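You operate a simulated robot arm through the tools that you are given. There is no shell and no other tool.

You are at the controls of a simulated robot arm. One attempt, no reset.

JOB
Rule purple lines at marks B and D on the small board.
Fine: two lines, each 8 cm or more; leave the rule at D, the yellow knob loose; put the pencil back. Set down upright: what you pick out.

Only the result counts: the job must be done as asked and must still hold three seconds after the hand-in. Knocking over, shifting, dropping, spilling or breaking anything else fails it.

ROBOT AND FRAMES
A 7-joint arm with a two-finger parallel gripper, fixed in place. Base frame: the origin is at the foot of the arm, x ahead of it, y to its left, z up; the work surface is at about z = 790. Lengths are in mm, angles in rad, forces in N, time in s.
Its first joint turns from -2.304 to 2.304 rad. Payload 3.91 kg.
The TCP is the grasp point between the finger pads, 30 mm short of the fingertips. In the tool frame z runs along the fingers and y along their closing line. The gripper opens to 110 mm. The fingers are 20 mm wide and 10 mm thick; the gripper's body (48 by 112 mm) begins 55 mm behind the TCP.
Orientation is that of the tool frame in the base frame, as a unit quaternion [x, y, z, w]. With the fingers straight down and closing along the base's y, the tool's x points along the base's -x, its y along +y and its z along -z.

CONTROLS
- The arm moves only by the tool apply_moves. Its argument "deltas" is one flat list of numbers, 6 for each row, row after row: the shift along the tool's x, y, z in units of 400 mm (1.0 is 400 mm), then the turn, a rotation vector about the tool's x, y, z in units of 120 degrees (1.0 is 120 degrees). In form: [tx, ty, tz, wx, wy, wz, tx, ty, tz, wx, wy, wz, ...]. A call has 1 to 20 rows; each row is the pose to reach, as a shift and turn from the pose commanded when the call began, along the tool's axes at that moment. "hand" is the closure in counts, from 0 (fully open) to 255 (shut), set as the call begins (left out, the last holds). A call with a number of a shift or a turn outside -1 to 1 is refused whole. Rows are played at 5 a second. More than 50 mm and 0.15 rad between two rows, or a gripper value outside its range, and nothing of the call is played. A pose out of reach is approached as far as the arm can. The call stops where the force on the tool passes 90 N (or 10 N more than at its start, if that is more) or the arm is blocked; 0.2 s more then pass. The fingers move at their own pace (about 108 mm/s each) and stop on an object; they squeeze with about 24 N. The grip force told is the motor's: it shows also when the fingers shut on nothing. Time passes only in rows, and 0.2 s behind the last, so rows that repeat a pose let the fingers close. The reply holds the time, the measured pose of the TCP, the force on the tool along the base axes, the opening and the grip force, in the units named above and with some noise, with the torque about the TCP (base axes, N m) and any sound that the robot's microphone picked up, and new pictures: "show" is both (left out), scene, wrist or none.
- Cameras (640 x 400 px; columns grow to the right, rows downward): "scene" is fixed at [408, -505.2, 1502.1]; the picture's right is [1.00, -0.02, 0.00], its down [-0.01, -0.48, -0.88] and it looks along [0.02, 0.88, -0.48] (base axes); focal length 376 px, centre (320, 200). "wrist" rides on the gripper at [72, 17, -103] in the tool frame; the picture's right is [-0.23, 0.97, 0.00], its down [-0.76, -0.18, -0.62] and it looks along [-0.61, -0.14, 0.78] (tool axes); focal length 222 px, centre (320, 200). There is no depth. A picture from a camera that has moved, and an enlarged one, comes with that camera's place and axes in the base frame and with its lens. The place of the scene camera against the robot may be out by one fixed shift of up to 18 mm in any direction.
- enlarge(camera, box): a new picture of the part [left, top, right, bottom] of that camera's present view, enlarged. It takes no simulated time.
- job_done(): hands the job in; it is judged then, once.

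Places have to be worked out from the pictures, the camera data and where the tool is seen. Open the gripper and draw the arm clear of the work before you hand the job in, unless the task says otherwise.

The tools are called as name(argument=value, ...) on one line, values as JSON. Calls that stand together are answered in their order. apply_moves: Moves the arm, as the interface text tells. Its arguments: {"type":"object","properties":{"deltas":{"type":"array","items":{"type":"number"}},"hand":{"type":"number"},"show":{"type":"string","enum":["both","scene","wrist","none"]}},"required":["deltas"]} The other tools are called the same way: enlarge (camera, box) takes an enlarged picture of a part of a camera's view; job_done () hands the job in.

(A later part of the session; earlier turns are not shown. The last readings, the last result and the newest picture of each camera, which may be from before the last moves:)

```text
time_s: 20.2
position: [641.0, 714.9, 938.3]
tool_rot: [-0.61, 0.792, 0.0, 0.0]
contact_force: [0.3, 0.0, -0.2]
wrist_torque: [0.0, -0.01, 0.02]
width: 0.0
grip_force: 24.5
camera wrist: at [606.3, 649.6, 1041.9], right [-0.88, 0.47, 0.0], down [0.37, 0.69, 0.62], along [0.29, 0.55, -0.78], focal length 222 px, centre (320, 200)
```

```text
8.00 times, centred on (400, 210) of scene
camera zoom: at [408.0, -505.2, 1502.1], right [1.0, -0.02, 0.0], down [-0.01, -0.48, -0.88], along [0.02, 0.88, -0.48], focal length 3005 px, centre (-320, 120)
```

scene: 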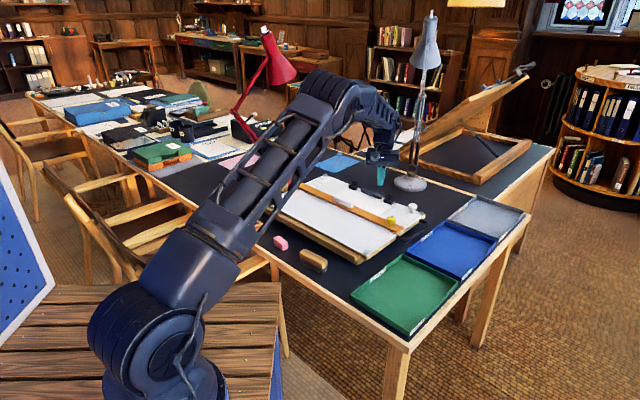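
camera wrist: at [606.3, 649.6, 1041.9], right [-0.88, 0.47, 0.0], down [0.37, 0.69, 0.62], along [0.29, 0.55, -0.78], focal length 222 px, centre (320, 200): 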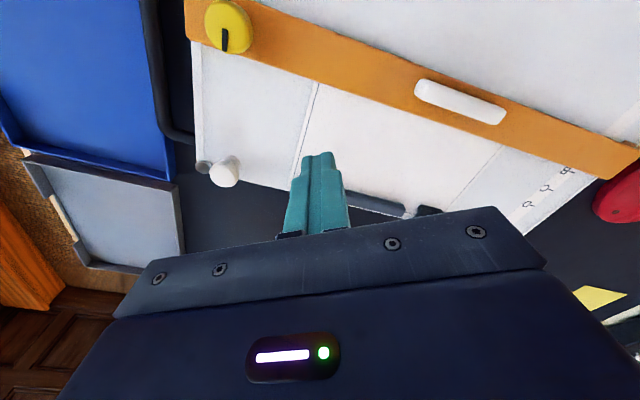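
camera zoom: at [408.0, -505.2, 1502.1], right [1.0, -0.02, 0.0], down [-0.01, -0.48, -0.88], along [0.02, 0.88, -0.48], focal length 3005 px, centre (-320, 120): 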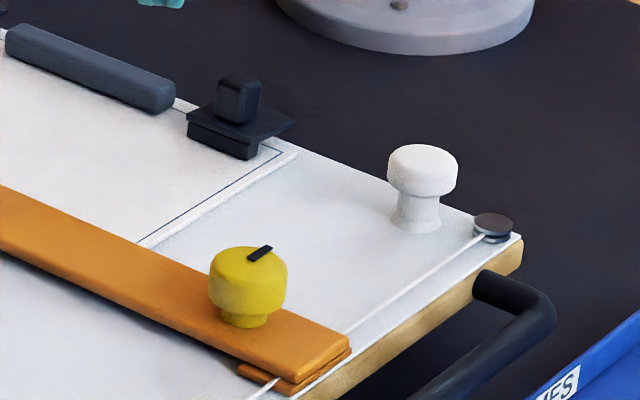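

From this view the true edge is at B − 6.5 mm, and combining both cameras gives the rule's top about 11 mm above the board. I'll go back to the knob and push the rule 3 mm more, so that a vertical pencil beside the edge rules right on B.

apply_moves(deltas=[0.0344, -0.0234, 0, 0, 0, 0.0625, 0.0687, -0.0468, 0, 0, 0, 0.125, 0.1031, -0.0702, 0, 0, 0, 0.1875, 0.1375, -0.0936, 0, 0, 0, 0.25, 0.1718, -0.117, 0, 0, 0, 0.3125, 0.2062, -0.1404, 0, 0, 0, 0.375, 0.2062, -0.1404, 0, 0, 0, 0.375], hand=110, show="none")

apply_moves(deltas=[0, 0, 0.06, 0, 0, 0, 0, 0, 0.12, 0, 0, 0, 0, 0, 0.18, 0, 0, 0, 0, 0, 0.23, 0, 0, 0, 0, 0, 0.2575, 0, 0, 0, 0, 0, 0.2575, 0, 0, 0], hand=110, show="wrist")

```text
time_s: 21.8
position: [672.4, 620.8, 938.2]
tool_rot: [-0.257, 0.966, 0.0, 0.0]
contact_force: [0.0, -0.8, 0.4]
wrist_torque: [0.0, 0.04, 0.01]
width: 62.5
grip_force: 0.0
```

```text
time_s: 23.2
position: [672.6, 621.2, 835.3]
tool_rot: [-0.258, 0.966, -0.001, 0.001]
contact_force: [1.3, -0.1, 0.8]
wrist_torque: [-0.03, 0.03, 0.0]
width: 62.5
grip_force: 0.0
camera wrist: at [602.7, 599.8, 938.4], right [-0.29, 0.96, 0.0], down [0.75, 0.23, 0.62], along [0.6, 0.18, -0.78], focal length 222 px, centre (320, 200)
```

wrist: 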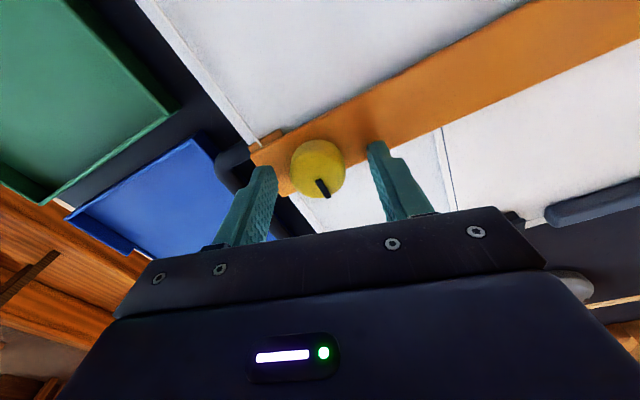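

Straddling the knob again with the same pose. I close, nudge 3.2 mm along e2, and check the 16× view of the strip.

apply_moves(deltas=[0, 0, 0, 0, 0, 0, 0, 0, 0, 0, 0, 0, 0, 0, 0, 0, 0, 0, -0.0039, 0.001, 0, 0, 0, 0, -0.0077, 0.0021, 0, 0, 0, 0, -0.0077, 0.0021, 0, 0, 0, 0], hand=255, show="none")

enlarge(camera="scene", box=[295, 172, 335, 197])

```text
time_s: 24.6
position: [675.4, 624.1, 835.6]
tool_rot: [-0.258, 0.966, 0.0, -0.001]
contact_force: [0.4, -4.0, -4.4]
wrist_torque: [-0.01, -0.1, 0.0]
width: 33.4
grip_force: 44.9
```

```text
16.00 times, centred on (315, 184) of scene
camera zoom: at [408.0, -505.2, 1502.1], right [1.0, -0.02, 0.0], down [-0.01, -0.48, -0.88], along [0.02, 0.88, -0.48], focal length 6010 px, centre (400, 448)
```

zoom: 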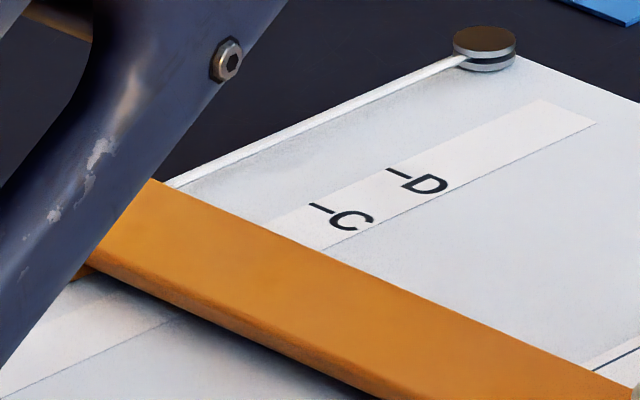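

The edge is now at B − 3.4 mm, so a pencil run about 3–4 mm off the edge rules the line on B. I release, rise, and head toward the pencil block at a safe height.

apply_moves(deltas=[0, 0, 0, 0, 0, 0, 0, 0, 0, 0, 0, 0, 0, 0, -0.05, 0, 0, 0, 0, 0, -0.14, 0, 0, 0, 0, 0, -0.22, 0, 0, 0, 0, 0, -0.3, 0, 0, 0], hand=110, show="none")

enlarge(camera="scene", box=[295, 172, 335, 197])

apply_moves(deltas=[0.0765, 0.0499, -0.0225, 0, 0, -0.018, 0.1529, 0.0997, -0.0451, 0, 0, -0.036, 0.2294, 0.1496, -0.0676, 0, 0, -0.054, 0.3058, 0.1995, -0.0902, 0, 0, -0.072, 0.3823, 0.2494, -0.1127, 0, 0, -0.09, 0.4587, 0.2992, -0.1353, 0, 0, -0.108, 0.5352, 0.3491, -0.1578, 0, 0, -0.125, 0.5352, 0.3491, -0.1578, 0, 0, -0.125], hand=160, show="both")

```text
time_s: 26.0
position: [675.3, 625.0, 955.9]
tool_rot: [-0.259, 0.966, 0.0, 0.0]
contact_force: [0.3, 0.8, -0.4]
wrist_torque: [-0.02, -0.01, -0.02]
width: 62.5
grip_force: 0.0
```

```text
16.00 times, centred on (315, 184) of scene
camera zoom: at [408.0, -505.2, 1502.1], right [1.0, -0.02, 0.0], down [-0.01, -0.48, -0.88], along [0.02, 0.88, -0.48], focal length 6010 px, centre (400, 448)
```

zoom: 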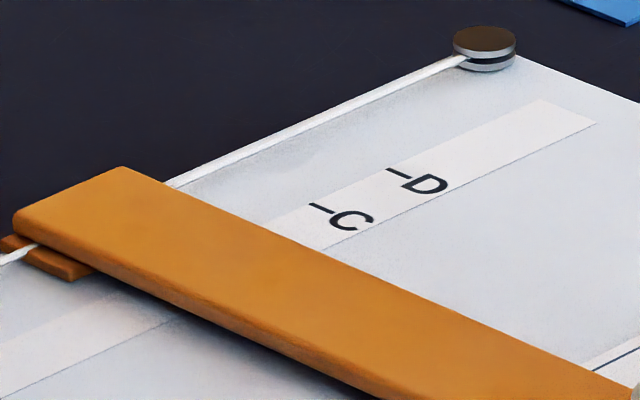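

```text
time_s: 27.8
position: [420.9, 637.6, 1018.2]
tool_rot: [-0.382, 0.924, 0.0, 0.0]
contact_force: [-0.4, 0.1, 0.3]
wrist_torque: [-0.01, 0.01, 0.03]
width: 41.0
grip_force: 0.1
camera wrist: at [357.7, 598.0, 1121.5], right [-0.53, 0.85, 0.0], down [0.66, 0.41, 0.62], along [0.53, 0.33, -0.78], focal length 222 px, centre (320, 200)
```

scene: 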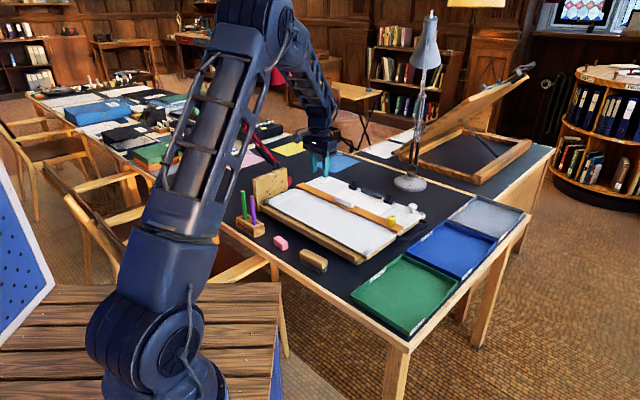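
wrist: 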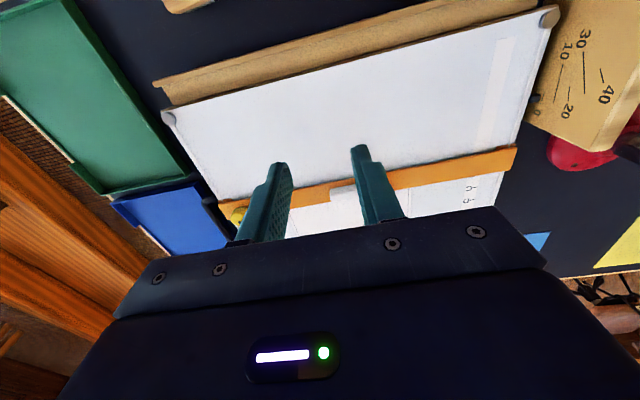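

The rule stayed put. Continuing to a viewing pose above the pencil block with fingertips at about z≈990, well above the pencil tops.

apply_moves(deltas=[0.0611, 0.0677, 0, 0, 0, 0, 0.1222, 0.1354, 0, 0, 0, 0, 0.1833, 0.2031, 0, 0, 0, 0, 0.2445, 0.2707, 0, 0, 0, 0, 0.3056, 0.3384, 0, 0, 0, 0, 0.3667, 0.4061, 0, 0, 0, 0, 0.4278, 0.4738, 0, 0, 0, 0, 0.4278, 0.4738, 0, 0, 0, 0], hand=160, show="both")

```text
time_s: 29.6
position: [165.6, 650.7, 1019.7]
tool_rot: [-0.383, 0.924, 0.0, 0.0]
contact_force: [-0.4, 0.7, -0.1]
wrist_torque: [0.0, -0.02, 0.0]
width: 41.0
grip_force: 0.1
camera wrist: at [103.2, 611.2, 1121.6], right [-0.53, 0.85, 0.0], down [0.66, 0.41, 0.62], along [0.53, 0.33, -0.78], focal length 222 px, centre (320, 200)
```

scene: 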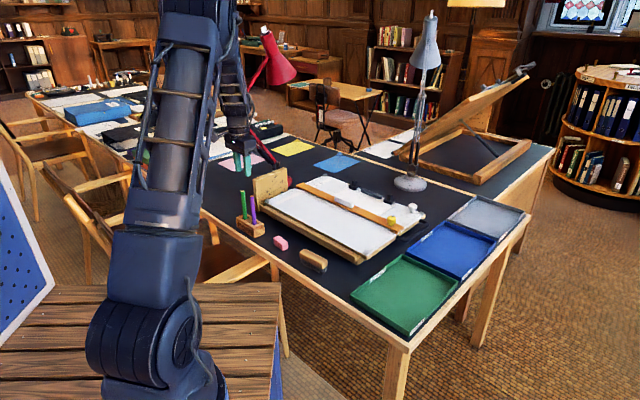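
wrist: 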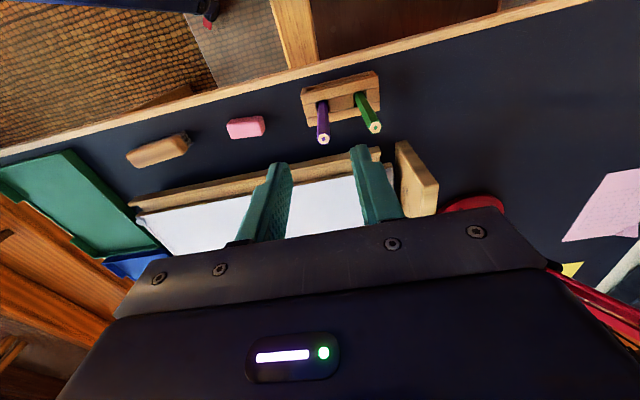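

enlarge(camera="wrist", box=[280, 60, 400, 155])

enlarge(camera="scene", box=[225, 180, 285, 245])

```text
4.21 times, centred on (340, 108) of wrist
camera zoom: at [103.2, 611.2, 1121.6], right [-0.53, 0.85, 0.0], down [0.66, 0.41, 0.62], along [0.53, 0.33, -0.78], focal length 935 px, centre (236, 590)
```

zoom: 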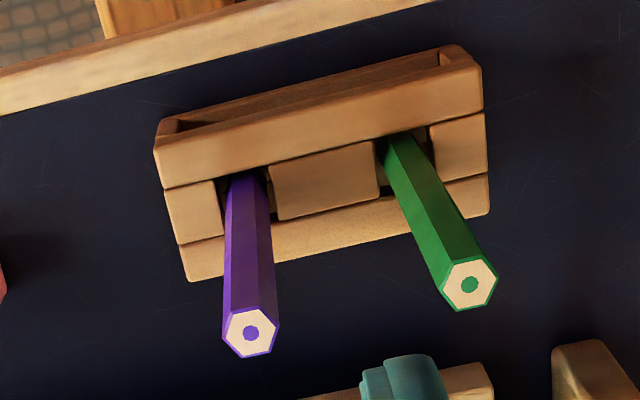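

```text
6.15 times, centred on (255, 212) of scene
camera zoom: at [408.0, -505.2, 1502.1], right [1.0, -0.02, 0.0], down [-0.01, -0.48, -0.88], along [0.02, 0.88, -0.48], focal length 2312 px, centre (720, 123)
```

zoom: 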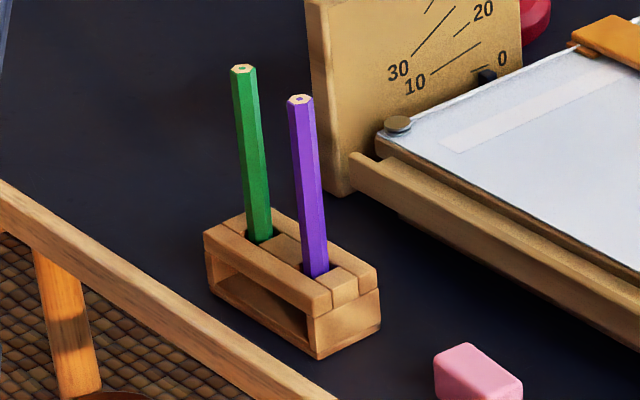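

Triangulating two wrist views puts the purple pencil at (184.4, 666), top z≈895, vertical, with the block top at z≈760 and the green pencil 55 mm away along −e1. To keep the gripper body clear of the green one I'll turn to yaw 135°, closing along e2, and later tilt the tool 20° about its closing axis so the vertical pencil can reach mark D.

apply_moves(deltas=[-0.0052, -0.0005, 0, 0, 0, -0.0625, -0.0104, -0.001, 0, 0, 0, -0.125, -0.0157, -0.0015, 0, 0, 0, -0.1875, -0.0209, -0.002, 0, 0, 0, -0.25, -0.0261, -0.0025, 0, 0, 0, -0.3125, -0.0313, -0.003, 0, 0, 0, -0.375, -0.0365, -0.0035, 0, 0, 0, -0.4375, -0.0417, -0.004, 0, 0, 0, -0.5, -0.047, -0.0045, 0, 0, 0, -0.5625, -0.0522, -0.005, 0, 0, 0, -0.625, -0.0574, -0.0055, 0, 0, 0, -0.6875, -0.0626, -0.006, 0, 0, 0, -0.75, -0.0626, -0.006, 0, 0, 0, -0.75], hand=160, show="both")

```text
time_s: 32.4
position: [184.4, 665.8, 1018.8]
tool_rot: [0.924, -0.382, 0.0, 0.0]
contact_force: [-0.3, 0.8, 0.9]
wrist_torque: [-0.02, -0.01, -0.01]
width: 41.1
grip_force: 0.0
camera wrist: at [225.3, 602.9, 1121.7], right [-0.85, -0.53, 0.0], down [-0.41, 0.66, 0.62], along [-0.33, 0.53, -0.78], focal length 222 px, centre (320, 200)
```

scene: 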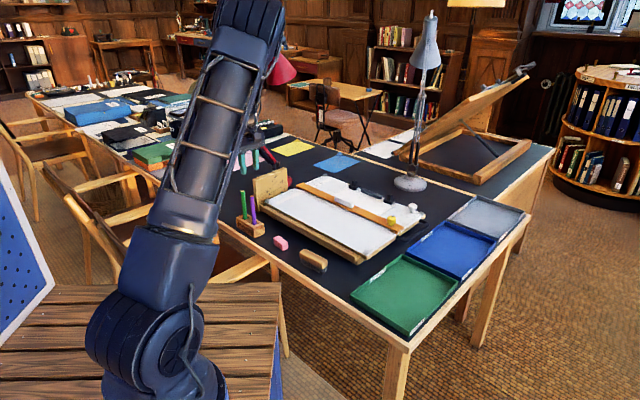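
wrist: 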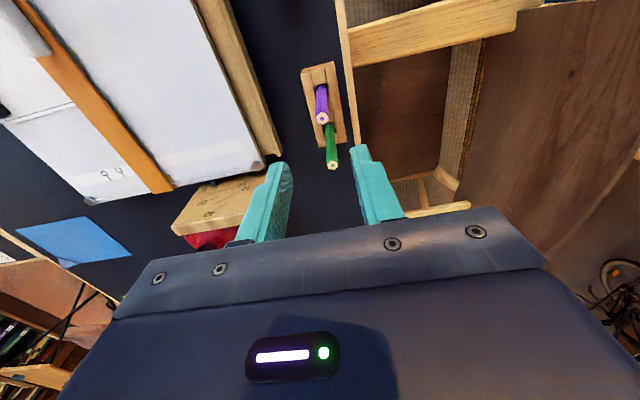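

This view gives the purple top at (184.4, 665.9) again, an exact match. Now I tilt 20° about the closing axis while still high.

apply_moves(deltas=[0, 0, 0, 0, -0.0417, 0, 0, 0, 0, 0, -0.0833, 0, 0, 0, 0, 0, -0.125, 0, 0, 0, 0, 0, -0.1667, 0, 0, 0, 0, 0, -0.1667, 0], hand=160, show="both")

```text
time_s: 33.6
position: [184.9, 666.0, 1019.0]
tool_rot: [0.91, -0.376, -0.161, -0.066]
contact_force: [-0.8, 0.7, 0.4]
wrist_torque: [-0.01, 0.0, 0.04]
width: 41.0
grip_force: 0.0
camera wrist: at [246.9, 581.0, 1090.6], right [-0.84, -0.54, 0.08], down [-0.23, 0.48, 0.85], along [-0.49, 0.69, -0.53], focal length 222 px, centre (320, 200)
```

scene: 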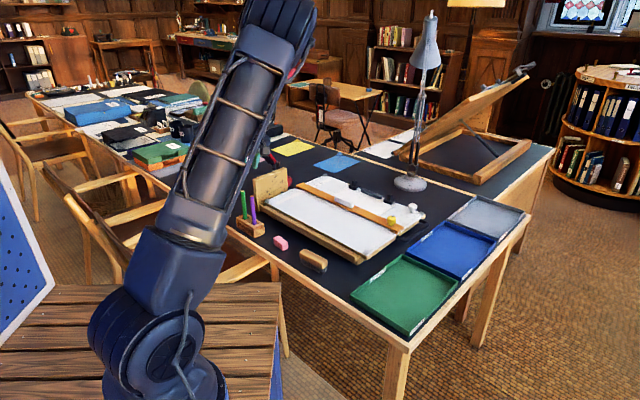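
wrist: 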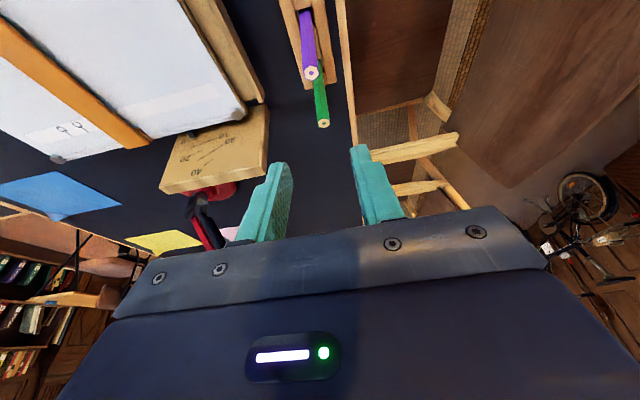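

Tilt reached and positions hold. I descend 100 mm first, keeping the TCP over the pencil axis, and check alignment before going around it.

apply_moves(deltas=[0.0214, 0, 0.0587, 0, 0, 0, 0.0428, 0, 0.1175, 0, 0, 0, 0.0641, 0, 0.1762, 0, 0, 0, 0.0855, 0, 0.2349, 0, 0, 0, 0.0855, 0, 0.2349, 0, 0, 0], hand=160, show="both")

enlarge(camera="scene", box=[215, 150, 295, 245])

enlarge(camera="wrist", box=[220, 40, 440, 250])

```text
time_s: 34.8
position: [184.3, 665.7, 918.7]
tool_rot: [0.91, -0.377, -0.16, -0.066]
contact_force: [-0.5, -0.3, 0.1]
wrist_torque: [0.0, 0.01, 0.01]
width: 41.3
grip_force: 0.0
camera wrist: at [246.4, 580.9, 990.2], right [-0.84, -0.54, 0.08], down [-0.23, 0.48, 0.85], along [-0.49, 0.69, -0.53], focal length 222 px, centre (320, 200)
```

scene: 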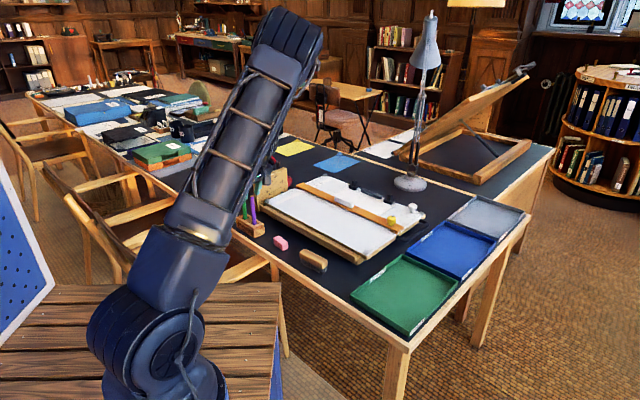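
wrist: 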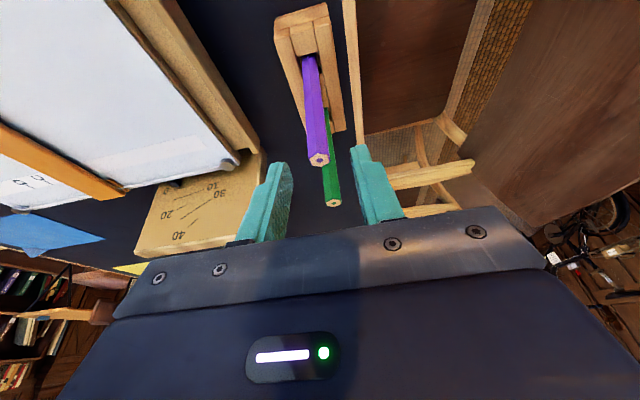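

```text
4.21 times, centred on (255, 198) of scene
camera zoom: at [408.0, -505.2, 1502.1], right [1.0, -0.02, 0.0], down [-0.01, -0.48, -0.88], along [0.02, 0.88, -0.48], focal length 1582 px, centre (594, 210)
```

zoom: 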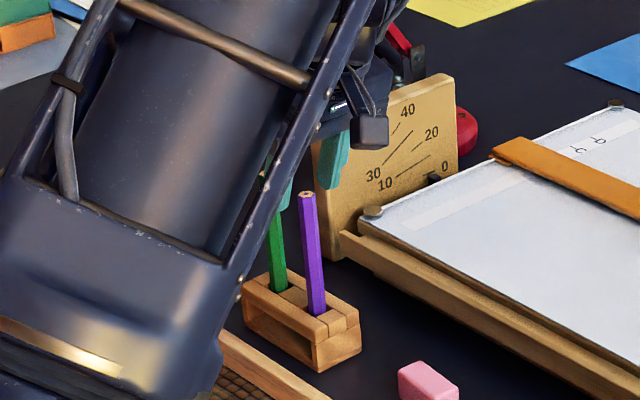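

```text
1.90 times, centred on (330, 145) of wrist
camera zoom: at [246.4, 580.9, 990.2], right [-0.84, -0.54, 0.08], down [-0.23, 0.48, 0.85], along [-0.49, 0.69, -0.53], focal length 423 px, centre (301, 305)
```

zoom: 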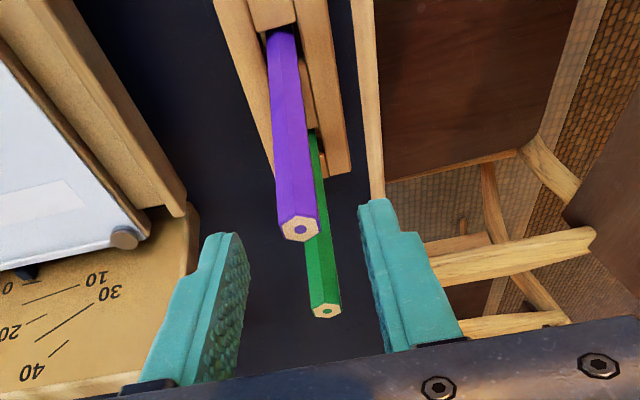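

The palm is 55 mm behind the TCP, so the grip must be within about 50 mm of the pencil top. I'll go down to TCP z≈848, leaving roughly 10 mm between pencil top and palm.

apply_moves(deltas=[0.0205, 0, 0.0564, 0, 0, 0, 0.041, 0, 0.1127, 0, 0, 0, 0.0616, 0, 0.1691, 0, 0, 0, 0.0616, 0, 0.1691, 0, 0, 0], hand=160, show="both")

enlarge(camera="scene", box=[225, 170, 295, 245])

enlarge(camera="wrist", box=[220, 60, 440, 270])

```text
time_s: 35.8
position: [183.8, 665.5, 845.8]
tool_rot: [0.91, -0.377, -0.161, -0.067]
contact_force: [0.2, 0.1, -0.1]
wrist_torque: [-0.02, 0.0, -0.04]
width: 41.1
grip_force: 0.0
camera wrist: at [246.2, 581.0, 917.5], right [-0.84, -0.54, 0.08], down [-0.23, 0.48, 0.85], along [-0.49, 0.69, -0.53], focal length 222 px, centre (320, 200)
```

scene: 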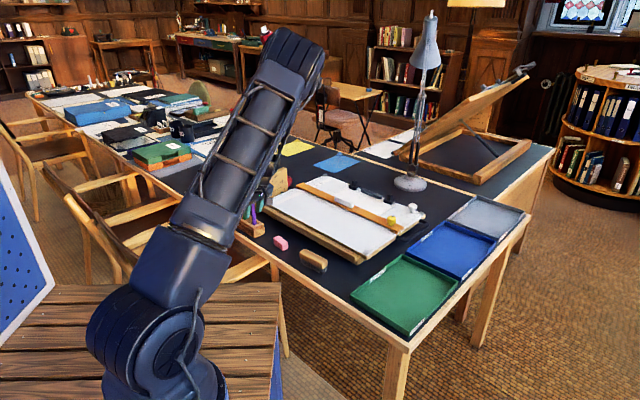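
wrist: 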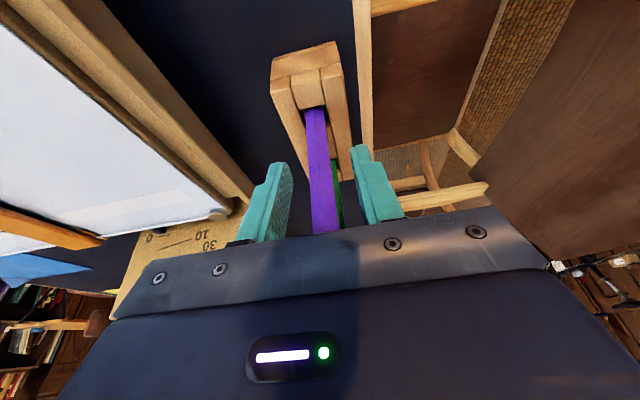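

```text
5.33 times, centred on (260, 208) of scene
camera zoom: at [408.0, -505.2, 1502.1], right [1.0, -0.02, 0.0], down [-0.01, -0.48, -0.88], along [0.02, 0.88, -0.48], focal length 2003 px, centre (640, 160)
```

zoom: 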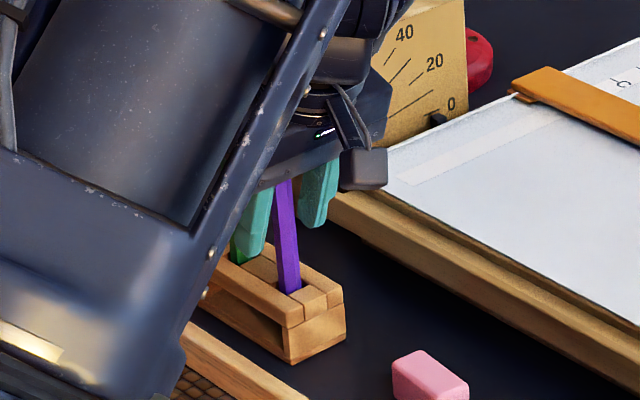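

```text
1.90 times, centred on (330, 165) of wrist
camera zoom: at [246.2, 581.0, 917.5], right [-0.84, -0.54, 0.08], down [-0.23, 0.48, 0.85], along [-0.49, 0.69, -0.53], focal length 423 px, centre (301, 267)
```

zoom: 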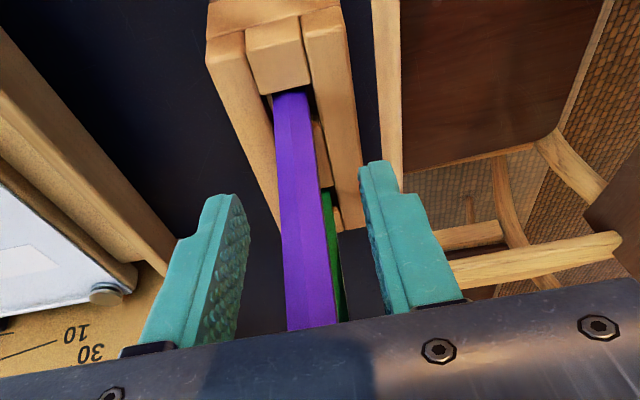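

The pencil sits centred between the fingers with no contact. I close on it.

apply_moves(deltas=[0, 0, 0, 0, 0, 0, 0, 0, 0, 0, 0, 0, 0, 0, 0, 0, 0, 0, 0, 0, 0, 0, 0, 0], hand=255, show="wrist")

```text
time_s: 36.8
position: [183.4, 666.2, 846.5]
tool_rot: [0.91, -0.377, -0.16, -0.067]
contact_force: [0.5, 0.7, 0.9]
wrist_torque: [0.0, 0.01, 0.01]
width: 13.7
grip_force: 24.1
camera wrist: at [246.2, 581.0, 917.8], right [-0.84, -0.54, 0.08], down [-0.23, 0.48, 0.85], along [-0.49, 0.69, -0.53], focal length 222 px, centre (320, 200)
```

wrist: 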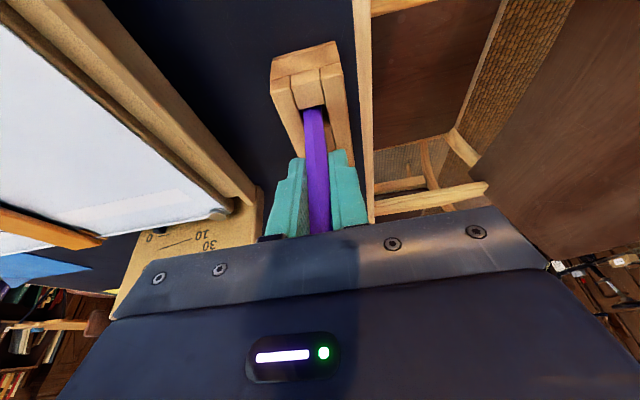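

Gripped at 13.7 mm width with no side load. I lift straight up 60 mm slowly and check.

apply_moves(deltas=[-0.0085, 0, -0.0235, 0, 0, 0, -0.0171, 0, -0.047, 0, 0, 0, -0.0256, 0, -0.0705, 0, 0, 0, -0.0342, 0, -0.094, 0, 0, 0, -0.0428, 0, -0.1175, 0, 0, 0, -0.0513, 0, -0.141, 0, 0, 0, -0.0513, 0, -0.141, 0, 0, 0], hand=255, show="both")

enlarge(camera="scene", box=[225, 150, 295, 245])

enlarge(camera="wrist", box=[240, 30, 420, 200])

```text
time_s: 38.4
position: [185.9, 666.5, 908.4]
tool_rot: [0.91, -0.376, -0.161, -0.066]
contact_force: [-0.2, -0.7, -0.2]
wrist_torque: [-0.02, -0.01, 0.03]
width: 13.7
grip_force: 23.7
camera wrist: at [247.2, 581.0, 978.5], right [-0.84, -0.54, 0.08], down [-0.23, 0.48, 0.85], along [-0.49, 0.69, -0.53], focal length 222 px, centre (320, 200)
```

scene: 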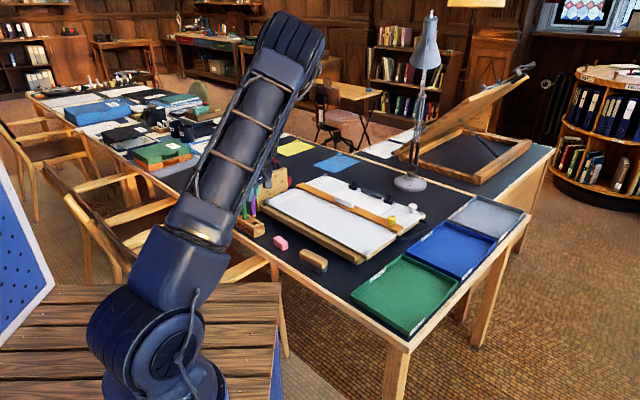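
wrist: 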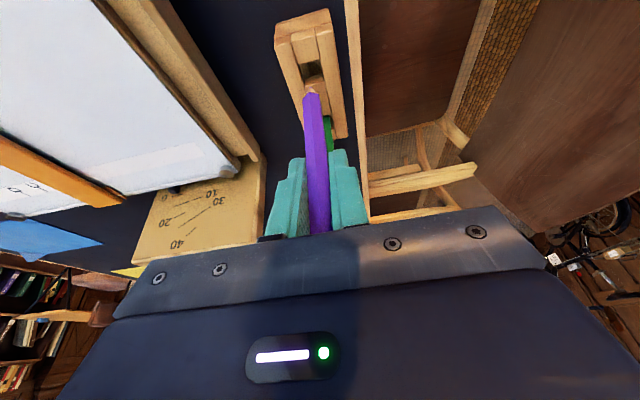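

```text
4.21 times, centred on (260, 198) of scene
camera zoom: at [408.0, -505.2, 1502.1], right [1.0, -0.02, 0.0], down [-0.01, -0.48, -0.88], along [0.02, 0.88, -0.48], focal length 1582 px, centre (573, 210)
```

zoom: 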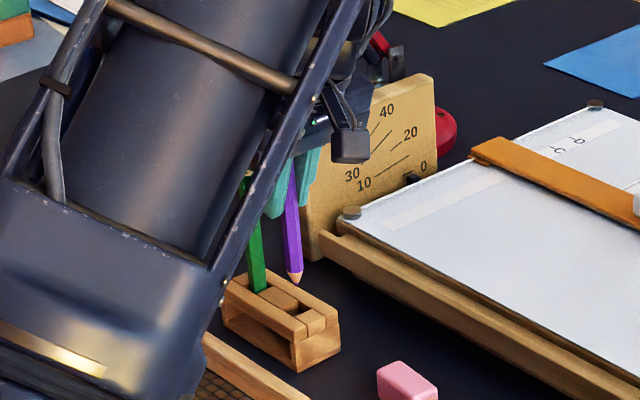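

```text
2.35 times, centred on (330, 115) of wrist
camera zoom: at [247.2, 581.0, 978.5], right [-0.84, -0.54, 0.08], down [-0.23, 0.48, 0.85], along [-0.49, 0.69, -0.53], focal length 523 px, centre (296, 400)
```

zoom: 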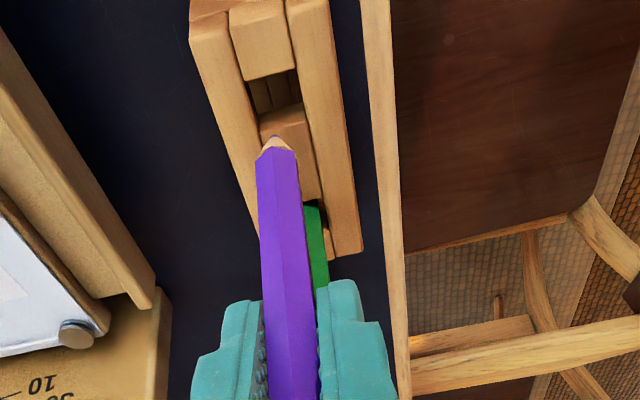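

The pencil came out cleanly with its tip about 104 mm below the TCP, and the block is undisturbed. I carry it up and over the board, rotating about the vertical so the tool tilts outward along e2 with the pencil staying vertical.

apply_moves(deltas=[-0.0393, 0, -0.1081, 0, 0, 0, -0.0652, -0.0169, -0.221, 0.0051, 0, 0.0141, -0.0383, -0.0508, -0.2308, 0.0154, 0, 0.0423, 0.0021, -0.1015, -0.2455, 0.0308, 0, 0.0846, 0.0491, -0.1607, -0.2626, 0.0487, 0, 0.1339, 0.0962, -0.22, -0.2797, 0.0667, 0, 0.1832, 0.1432, -0.2792, -0.2968, 0.0846, 0, 0.2326, 0.1903, -0.3384, -0.3139, 0.1026, 0, 0.2819, 0.2373, -0.3976, -0.3311, 0.1206, 0, 0.3313, 0.2844, -0.4568, -0.3482, 0.1385, 0, 0.3806, 0.3314, -0.5161, -0.3653, 0.1565, 0, 0.4299, 0.3785, -0.5753, -0.3824, 0.1744, 0, 0.4793, 0.4256, -0.6345, -0.3996, 0.1924, 0, 0.5286, 0.4726, -0.6937, -0.4167, 0.2103, 0, 0.5779, 0.5129, -0.7445, -0.4313, 0.2257, 0, 0.6202, 0.5533, -0.7952, -0.446, 0.2411, 0, 0.6625, 0.5802, -0.8291, -0.4558, 0.2514, 0, 0.6907, 0.5936, -0.846, -0.4607, 0.2565, 0, 0.7048, 0.5936, -0.846, -0.4607, 0.2565, 0, 0.7048], hand=255, show="both")

enlarge(camera="scene", box=[320, 120, 440, 230])

```text
time_s: 42.4
position: [625.9, 703.0, 999.4]
tool_rot: [-0.377, 0.91, 0.066, 0.16]
contact_force: [-0.7, -0.4, -0.7]
wrist_torque: [-0.05, 0.02, 0.0]
width: 13.6
grip_force: 23.9
camera wrist: at [541.7, 642.6, 1070.8], right [-0.54, 0.84, 0.08], down [0.48, 0.23, 0.85], along [0.69, 0.49, -0.53], focal length 222 px, centre (320, 200)
```

scene: 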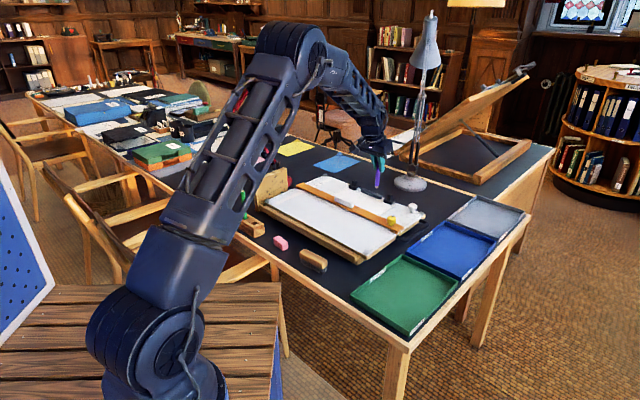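
wrist: 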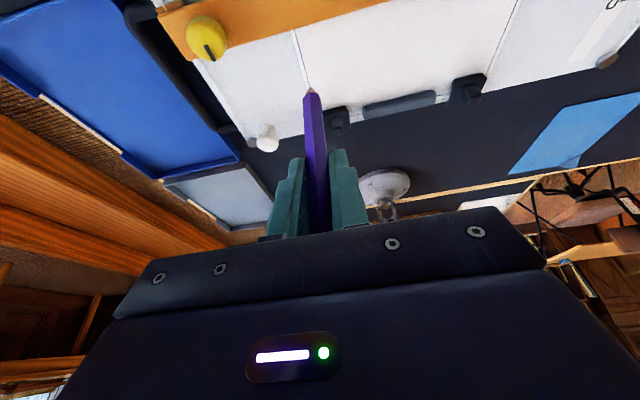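

```text
3.64 times, centred on (380, 175) of scene
camera zoom: at [408.0, -505.2, 1502.1], right [1.0, -0.02, 0.0], down [-0.01, -0.48, -0.88], along [0.02, 0.88, -0.48], focal length 1366 px, centre (102, 291)
```

zoom: 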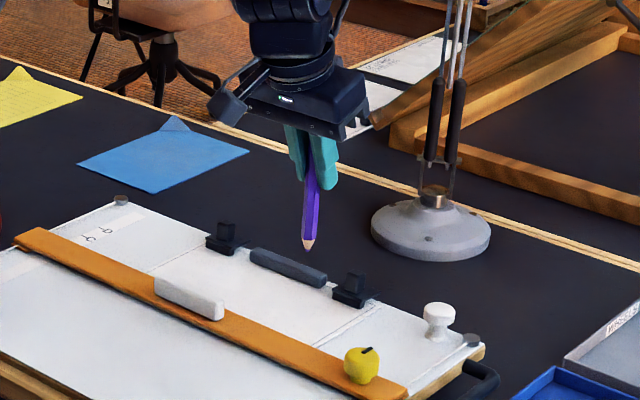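

The pencil is vertical and tilt is as planned. I zoom on the tip in the wrist view to fix its offset from the TCP before approaching.

enlarge(camera="wrist", box=[260, 60, 380, 160])

apply_moves(deltas=[0.0088, 0, 0.05, 0, 0, 0, 0.0176, 0, 0.1, 0, 0, 0, 0.0264, 0, 0.15, 0, 0, 0, 0.0352, 0, 0.2, 0, 0, 0, 0.0352, 0, 0.2, 0, 0, 0], hand=255, show="both")

enlarge(camera="wrist", box=[260, 60, 380, 160])

enlarge(camera="scene", box=[350, 180, 410, 225])

```text
4.00 times, centred on (320, 110) of wrist
camera zoom: at [541.7, 642.6, 1070.8], right [-0.54, 0.84, 0.08], down [0.48, 0.23, 0.85], along [0.69, 0.49, -0.53], focal length 888 px, centre (320, 560)
```

zoom: 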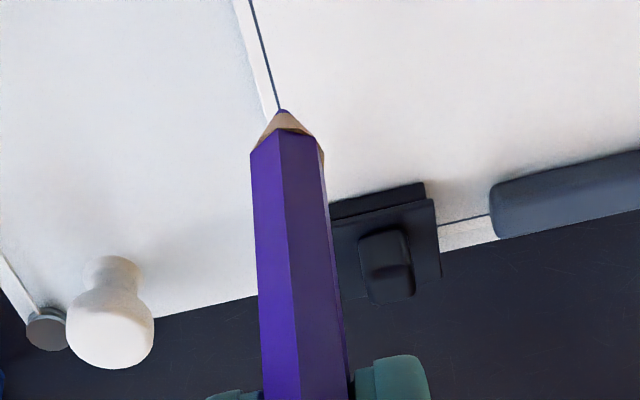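

```text
time_s: 43.6
position: [636.3, 713.6, 918.6]
tool_rot: [-0.377, 0.91, 0.066, 0.16]
contact_force: [0.4, 0.1, 0.3]
wrist_torque: [-0.03, -0.01, 0.01]
width: 13.7
grip_force: 24.2
camera wrist: at [552.2, 652.4, 990.5], right [-0.54, 0.84, 0.08], down [0.48, 0.23, 0.85], along [0.69, 0.49, -0.53], focal length 222 px, centre (320, 200)
```

scene: 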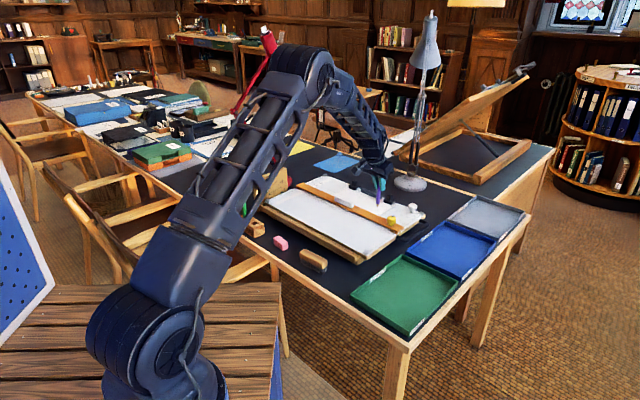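
wrist: 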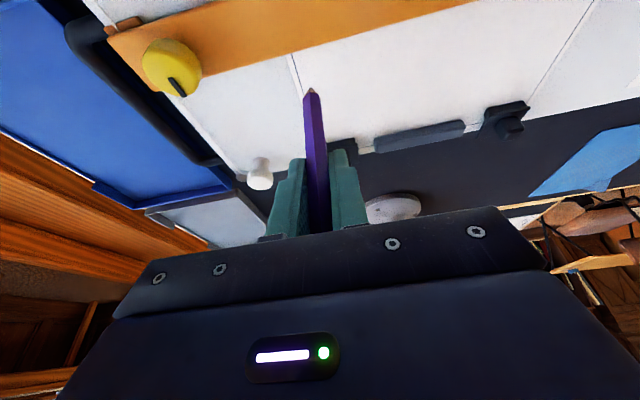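

```text
4.00 times, centred on (320, 110) of wrist
camera zoom: at [552.2, 652.4, 990.5], right [-0.54, 0.84, 0.08], down [0.48, 0.23, 0.85], along [0.69, 0.49, -0.53], focal length 888 px, centre (320, 560)
```

zoom: 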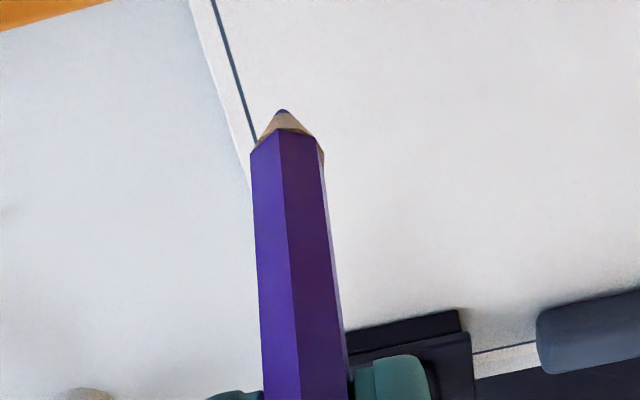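

```text
8.89 times, centred on (380, 202) of scene
camera zoom: at [408.0, -505.2, 1502.1], right [1.0, -0.02, 0.0], down [-0.01, -0.48, -0.88], along [0.02, 0.88, -0.48], focal length 3339 px, centre (-213, 178)
```

zoom: 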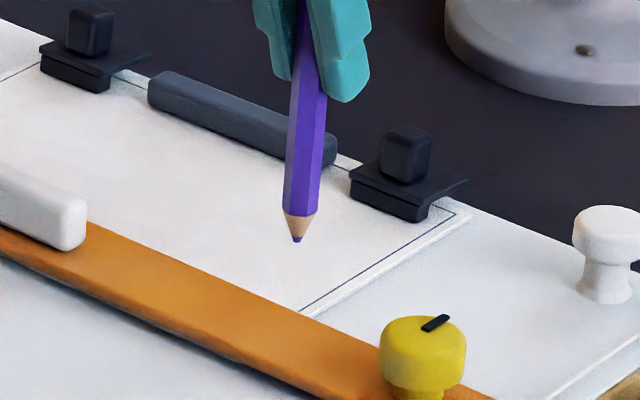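

Wrist geometry puts the tip exactly below the TCP, 98.6 mm down. I move in to the line position with the tip about 8 mm above the sheet and check the gap to the rule's edge.

apply_moves(deltas=[0.0162, 0, 0.0101, 0, 0, 0, 0.0324, 0, 0.0201, 0, 0, 0, 0.0486, 0, 0.0302, 0, 0, 0, 0.0486, 0, 0.0302, 0, 0, 0], hand=255, show="both")

enlarge(camera="wrist", box=[240, 40, 380, 130])

enlarge(camera="scene", box=[360, 195, 400, 225])

```text
time_s: 44.6
position: [626.0, 702.3, 901.2]
tool_rot: [-0.376, 0.91, 0.066, 0.159]
contact_force: [0.4, 0.5, -0.4]
wrist_torque: [-0.02, 0.0, -0.04]
width: 13.5
grip_force: 23.6
camera wrist: at [542.4, 641.9, 972.5], right [-0.54, 0.84, 0.08], down [0.48, 0.23, 0.85], along [0.69, 0.49, -0.53], focal length 222 px, centre (320, 200)
```

scene: 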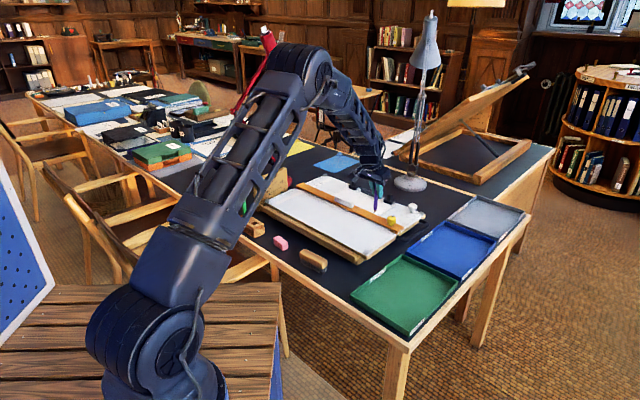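
wrist: 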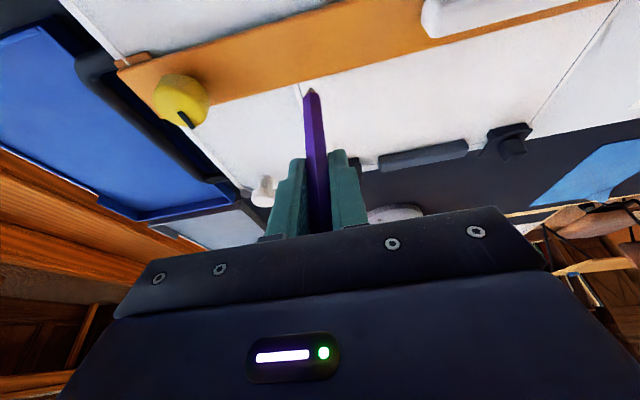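

```text
4.44 times, centred on (310, 85) of wrist
camera zoom: at [542.4, 641.9, 972.5], right [-0.54, 0.84, 0.08], down [0.48, 0.23, 0.85], along [0.69, 0.49, -0.53], focal length 987 px, centre (364, 711)
```

zoom: 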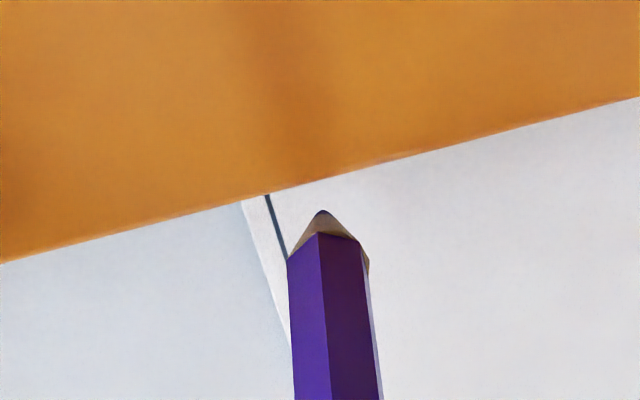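

```text
13.33 times, centred on (380, 210) of scene
camera zoom: at [408.0, -505.2, 1502.1], right [1.0, -0.02, 0.0], down [-0.01, -0.48, -0.88], along [0.02, 0.88, -0.48], focal length 5008 px, centre (-480, 67)
```

zoom: 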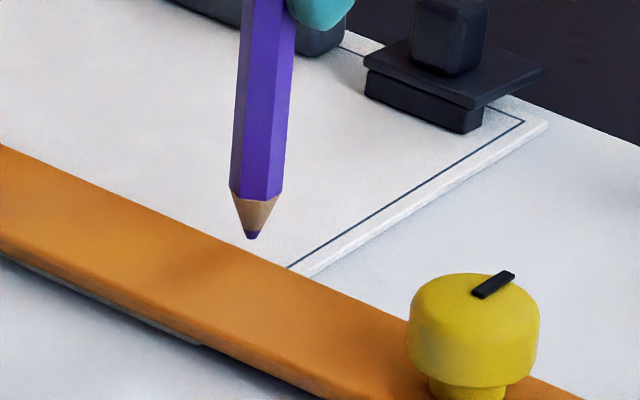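

The gap from the tip to the edge is about 4.6 mm at x+y≈1328.5, marginal for the pencil's shoulder beside the rule. I'll lean the pencil 8° away from the rule, keeping the tip in place, so it clears the edge while the line stays close to B.

apply_moves(deltas=[-0.0153, 0, 0.0069, 0, 0.0333, 0, -0.0305, 0, 0.0138, 0, 0.0667, 0, -0.0305, 0, 0.0138, 0, 0.0667, 0], hand=255, show="wrist")

enlarge(camera="wrist", box=[240, 40, 380, 130])

enlarge(camera="scene", box=[360, 195, 400, 225])

```text
time_s: 45.4
position: [635.4, 713.4, 900.8]
tool_rot: [-0.381, 0.919, 0.041, 0.097]
contact_force: [0.0, -0.3, 0.4]
wrist_torque: [-0.02, -0.02, 0.01]
width: 13.7
grip_force: 24.0
camera wrist: at [559.6, 659.0, 985.3], right [-0.53, 0.85, 0.05], down [0.56, 0.31, 0.77], along [0.63, 0.43, -0.64], focal length 222 px, centre (320, 200)
```

wrist: 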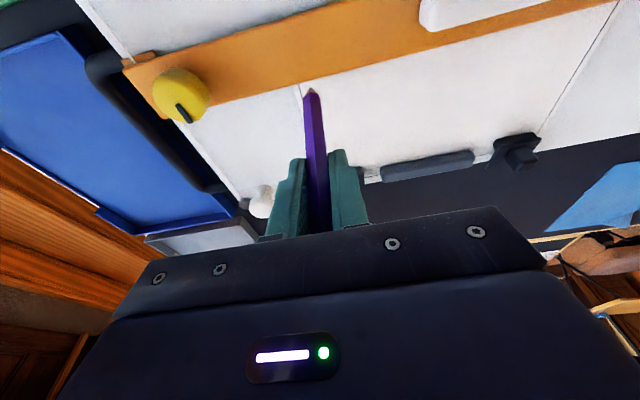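

```text
4.44 times, centred on (310, 85) of wrist
camera zoom: at [559.6, 659.0, 985.3], right [-0.53, 0.85, 0.05], down [0.56, 0.31, 0.77], along [0.63, 0.43, -0.64], focal length 987 px, centre (364, 711)
```

zoom: 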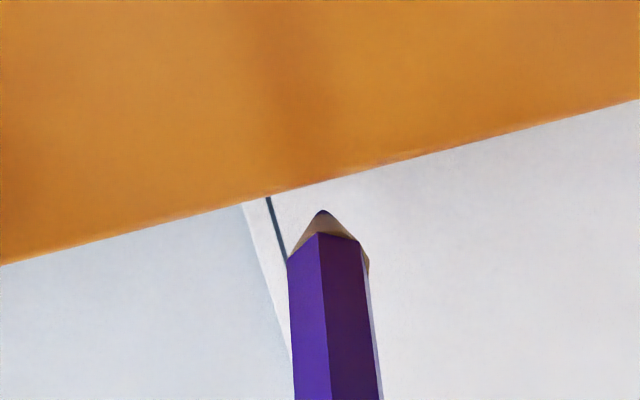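

```text
13.33 times, centred on (380, 210) of scene
camera zoom: at [408.0, -505.2, 1502.1], right [1.0, -0.02, 0.0], down [-0.01, -0.48, -0.88], along [0.02, 0.88, -0.48], focal length 5008 px, centre (-480, 67)
```

zoom: 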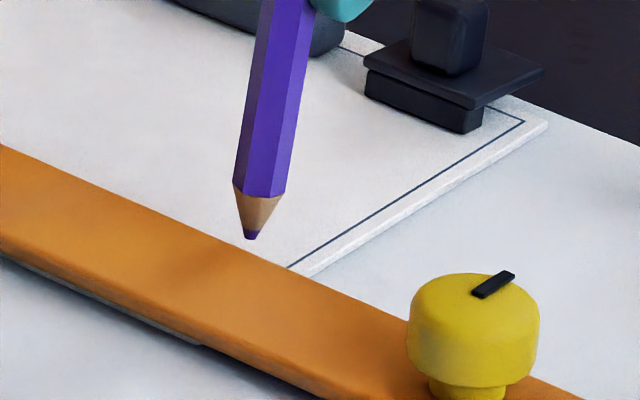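

The tip is next to the edge with about 4.8 mm gap. I lower 6 mm, then continue in small steps watching the vertical force.

apply_moves(deltas=[0.001, 0, 0.0049, 0, 0, 0, 0.0021, 0, 0.0098, 0, 0, 0, 0.0031, 0, 0.0147, 0, 0, 0, 0.0031, 0, 0.0147, 0, 0, 0], hand=255, show="none")

enlarge(camera="scene", box=[365, 200, 395, 222])

enlarge(camera="wrist", box=[270, 60, 350, 115])

```text
time_s: 46.4
position: [635.6, 713.4, 894.4]
tool_rot: [-0.38, 0.919, 0.04, 0.097]
contact_force: [-0.1, 0.2, -0.2]
wrist_torque: [0.01, 0.04, -0.04]
width: 13.6
grip_force: 24.3
```

```text
16.00 times, centred on (380, 211) of scene
camera zoom: at [408.0, -505.2, 1502.1], right [1.0, -0.02, 0.0], down [-0.01, -0.48, -0.88], along [0.02, 0.88, -0.48], focal length 6010 px, centre (-640, 24)
```

zoom: 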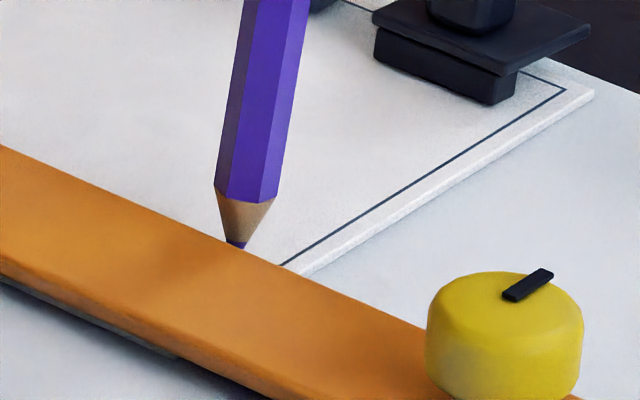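

```text
7.27 times, centred on (310, 88) of wrist
camera zoom: at [559.7, 659.1, 979.5], right [-0.53, 0.85, 0.05], down [0.56, 0.31, 0.77], along [0.63, 0.43, -0.64], focal length 1615 px, centre (393, 1018)
```

zoom: 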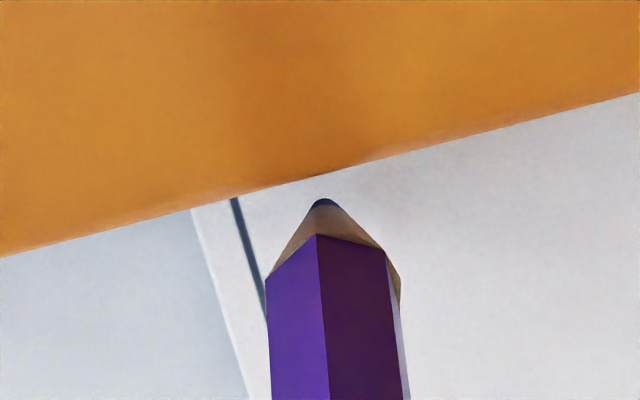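

No contact yet; the tip is estimated at about z≈797. I lower in 1 mm steps and read the force each time.

apply_moves(deltas=[0.0005, 0, 0.0024, 0, 0, 0, 0.0005, 0, 0.0024, 0, 0, 0], hand=255, show="none")

apply_moves(deltas=[0.0005, 0, 0.0024, 0, 0, 0, 0.0005, 0, 0.0024, 0, 0, 0], hand=255, show="none")

```text
time_s: 47.0
position: [636.5, 711.1, 893.1]
tool_rot: [-0.38, 0.919, 0.04, 0.097]
contact_force: [0.3, -0.3, -0.2]
wrist_torque: [-0.05, -0.01, -0.02]
width: 13.5
grip_force: 23.9
```

```text
time_s: 47.6
position: [635.4, 713.5, 891.8]
tool_rot: [-0.38, 0.919, 0.04, 0.096]
contact_force: [0.3, 0.0, 0.8]
wrist_torque: [0.03, -0.03, -0.02]
width: 13.4
grip_force: 24.0
```

Still no clear contact at tip z≈794. Another 1 mm.

apply_moves(deltas=[0.0005, 0, 0.0024, 0, 0, 0, 0.0005, 0, 0.0024, 0, 0, 0], hand=255, show="none")

enlarge(camera="wrist", box=[270, 60, 350, 115])

```text
time_s: 48.2
position: [635.2, 712.8, 890.8]
tool_rot: [-0.38, 0.919, 0.04, 0.096]
contact_force: [-0.5, -1.6, 6.1]
wrist_torque: [-0.2, 0.03, 0.0]
width: 13.8
grip_force: 23.7
```

```text
7.27 times, centred on (310, 88) of wrist
camera zoom: at [559.5, 659.5, 977.0], right [-0.53, 0.85, 0.05], down [0.56, 0.31, 0.77], along [0.64, 0.43, -0.64], focal length 1615 px, centre (393, 1018)
```

zoom: 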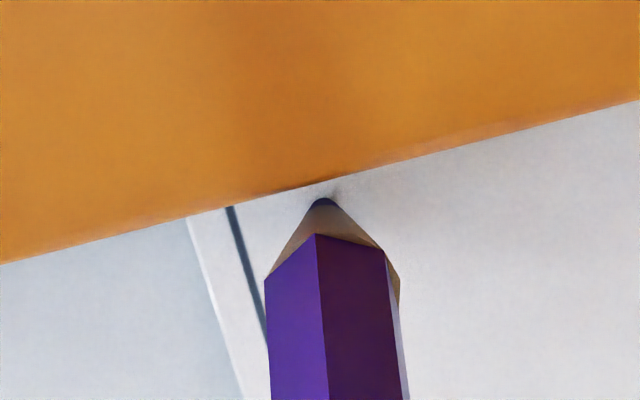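

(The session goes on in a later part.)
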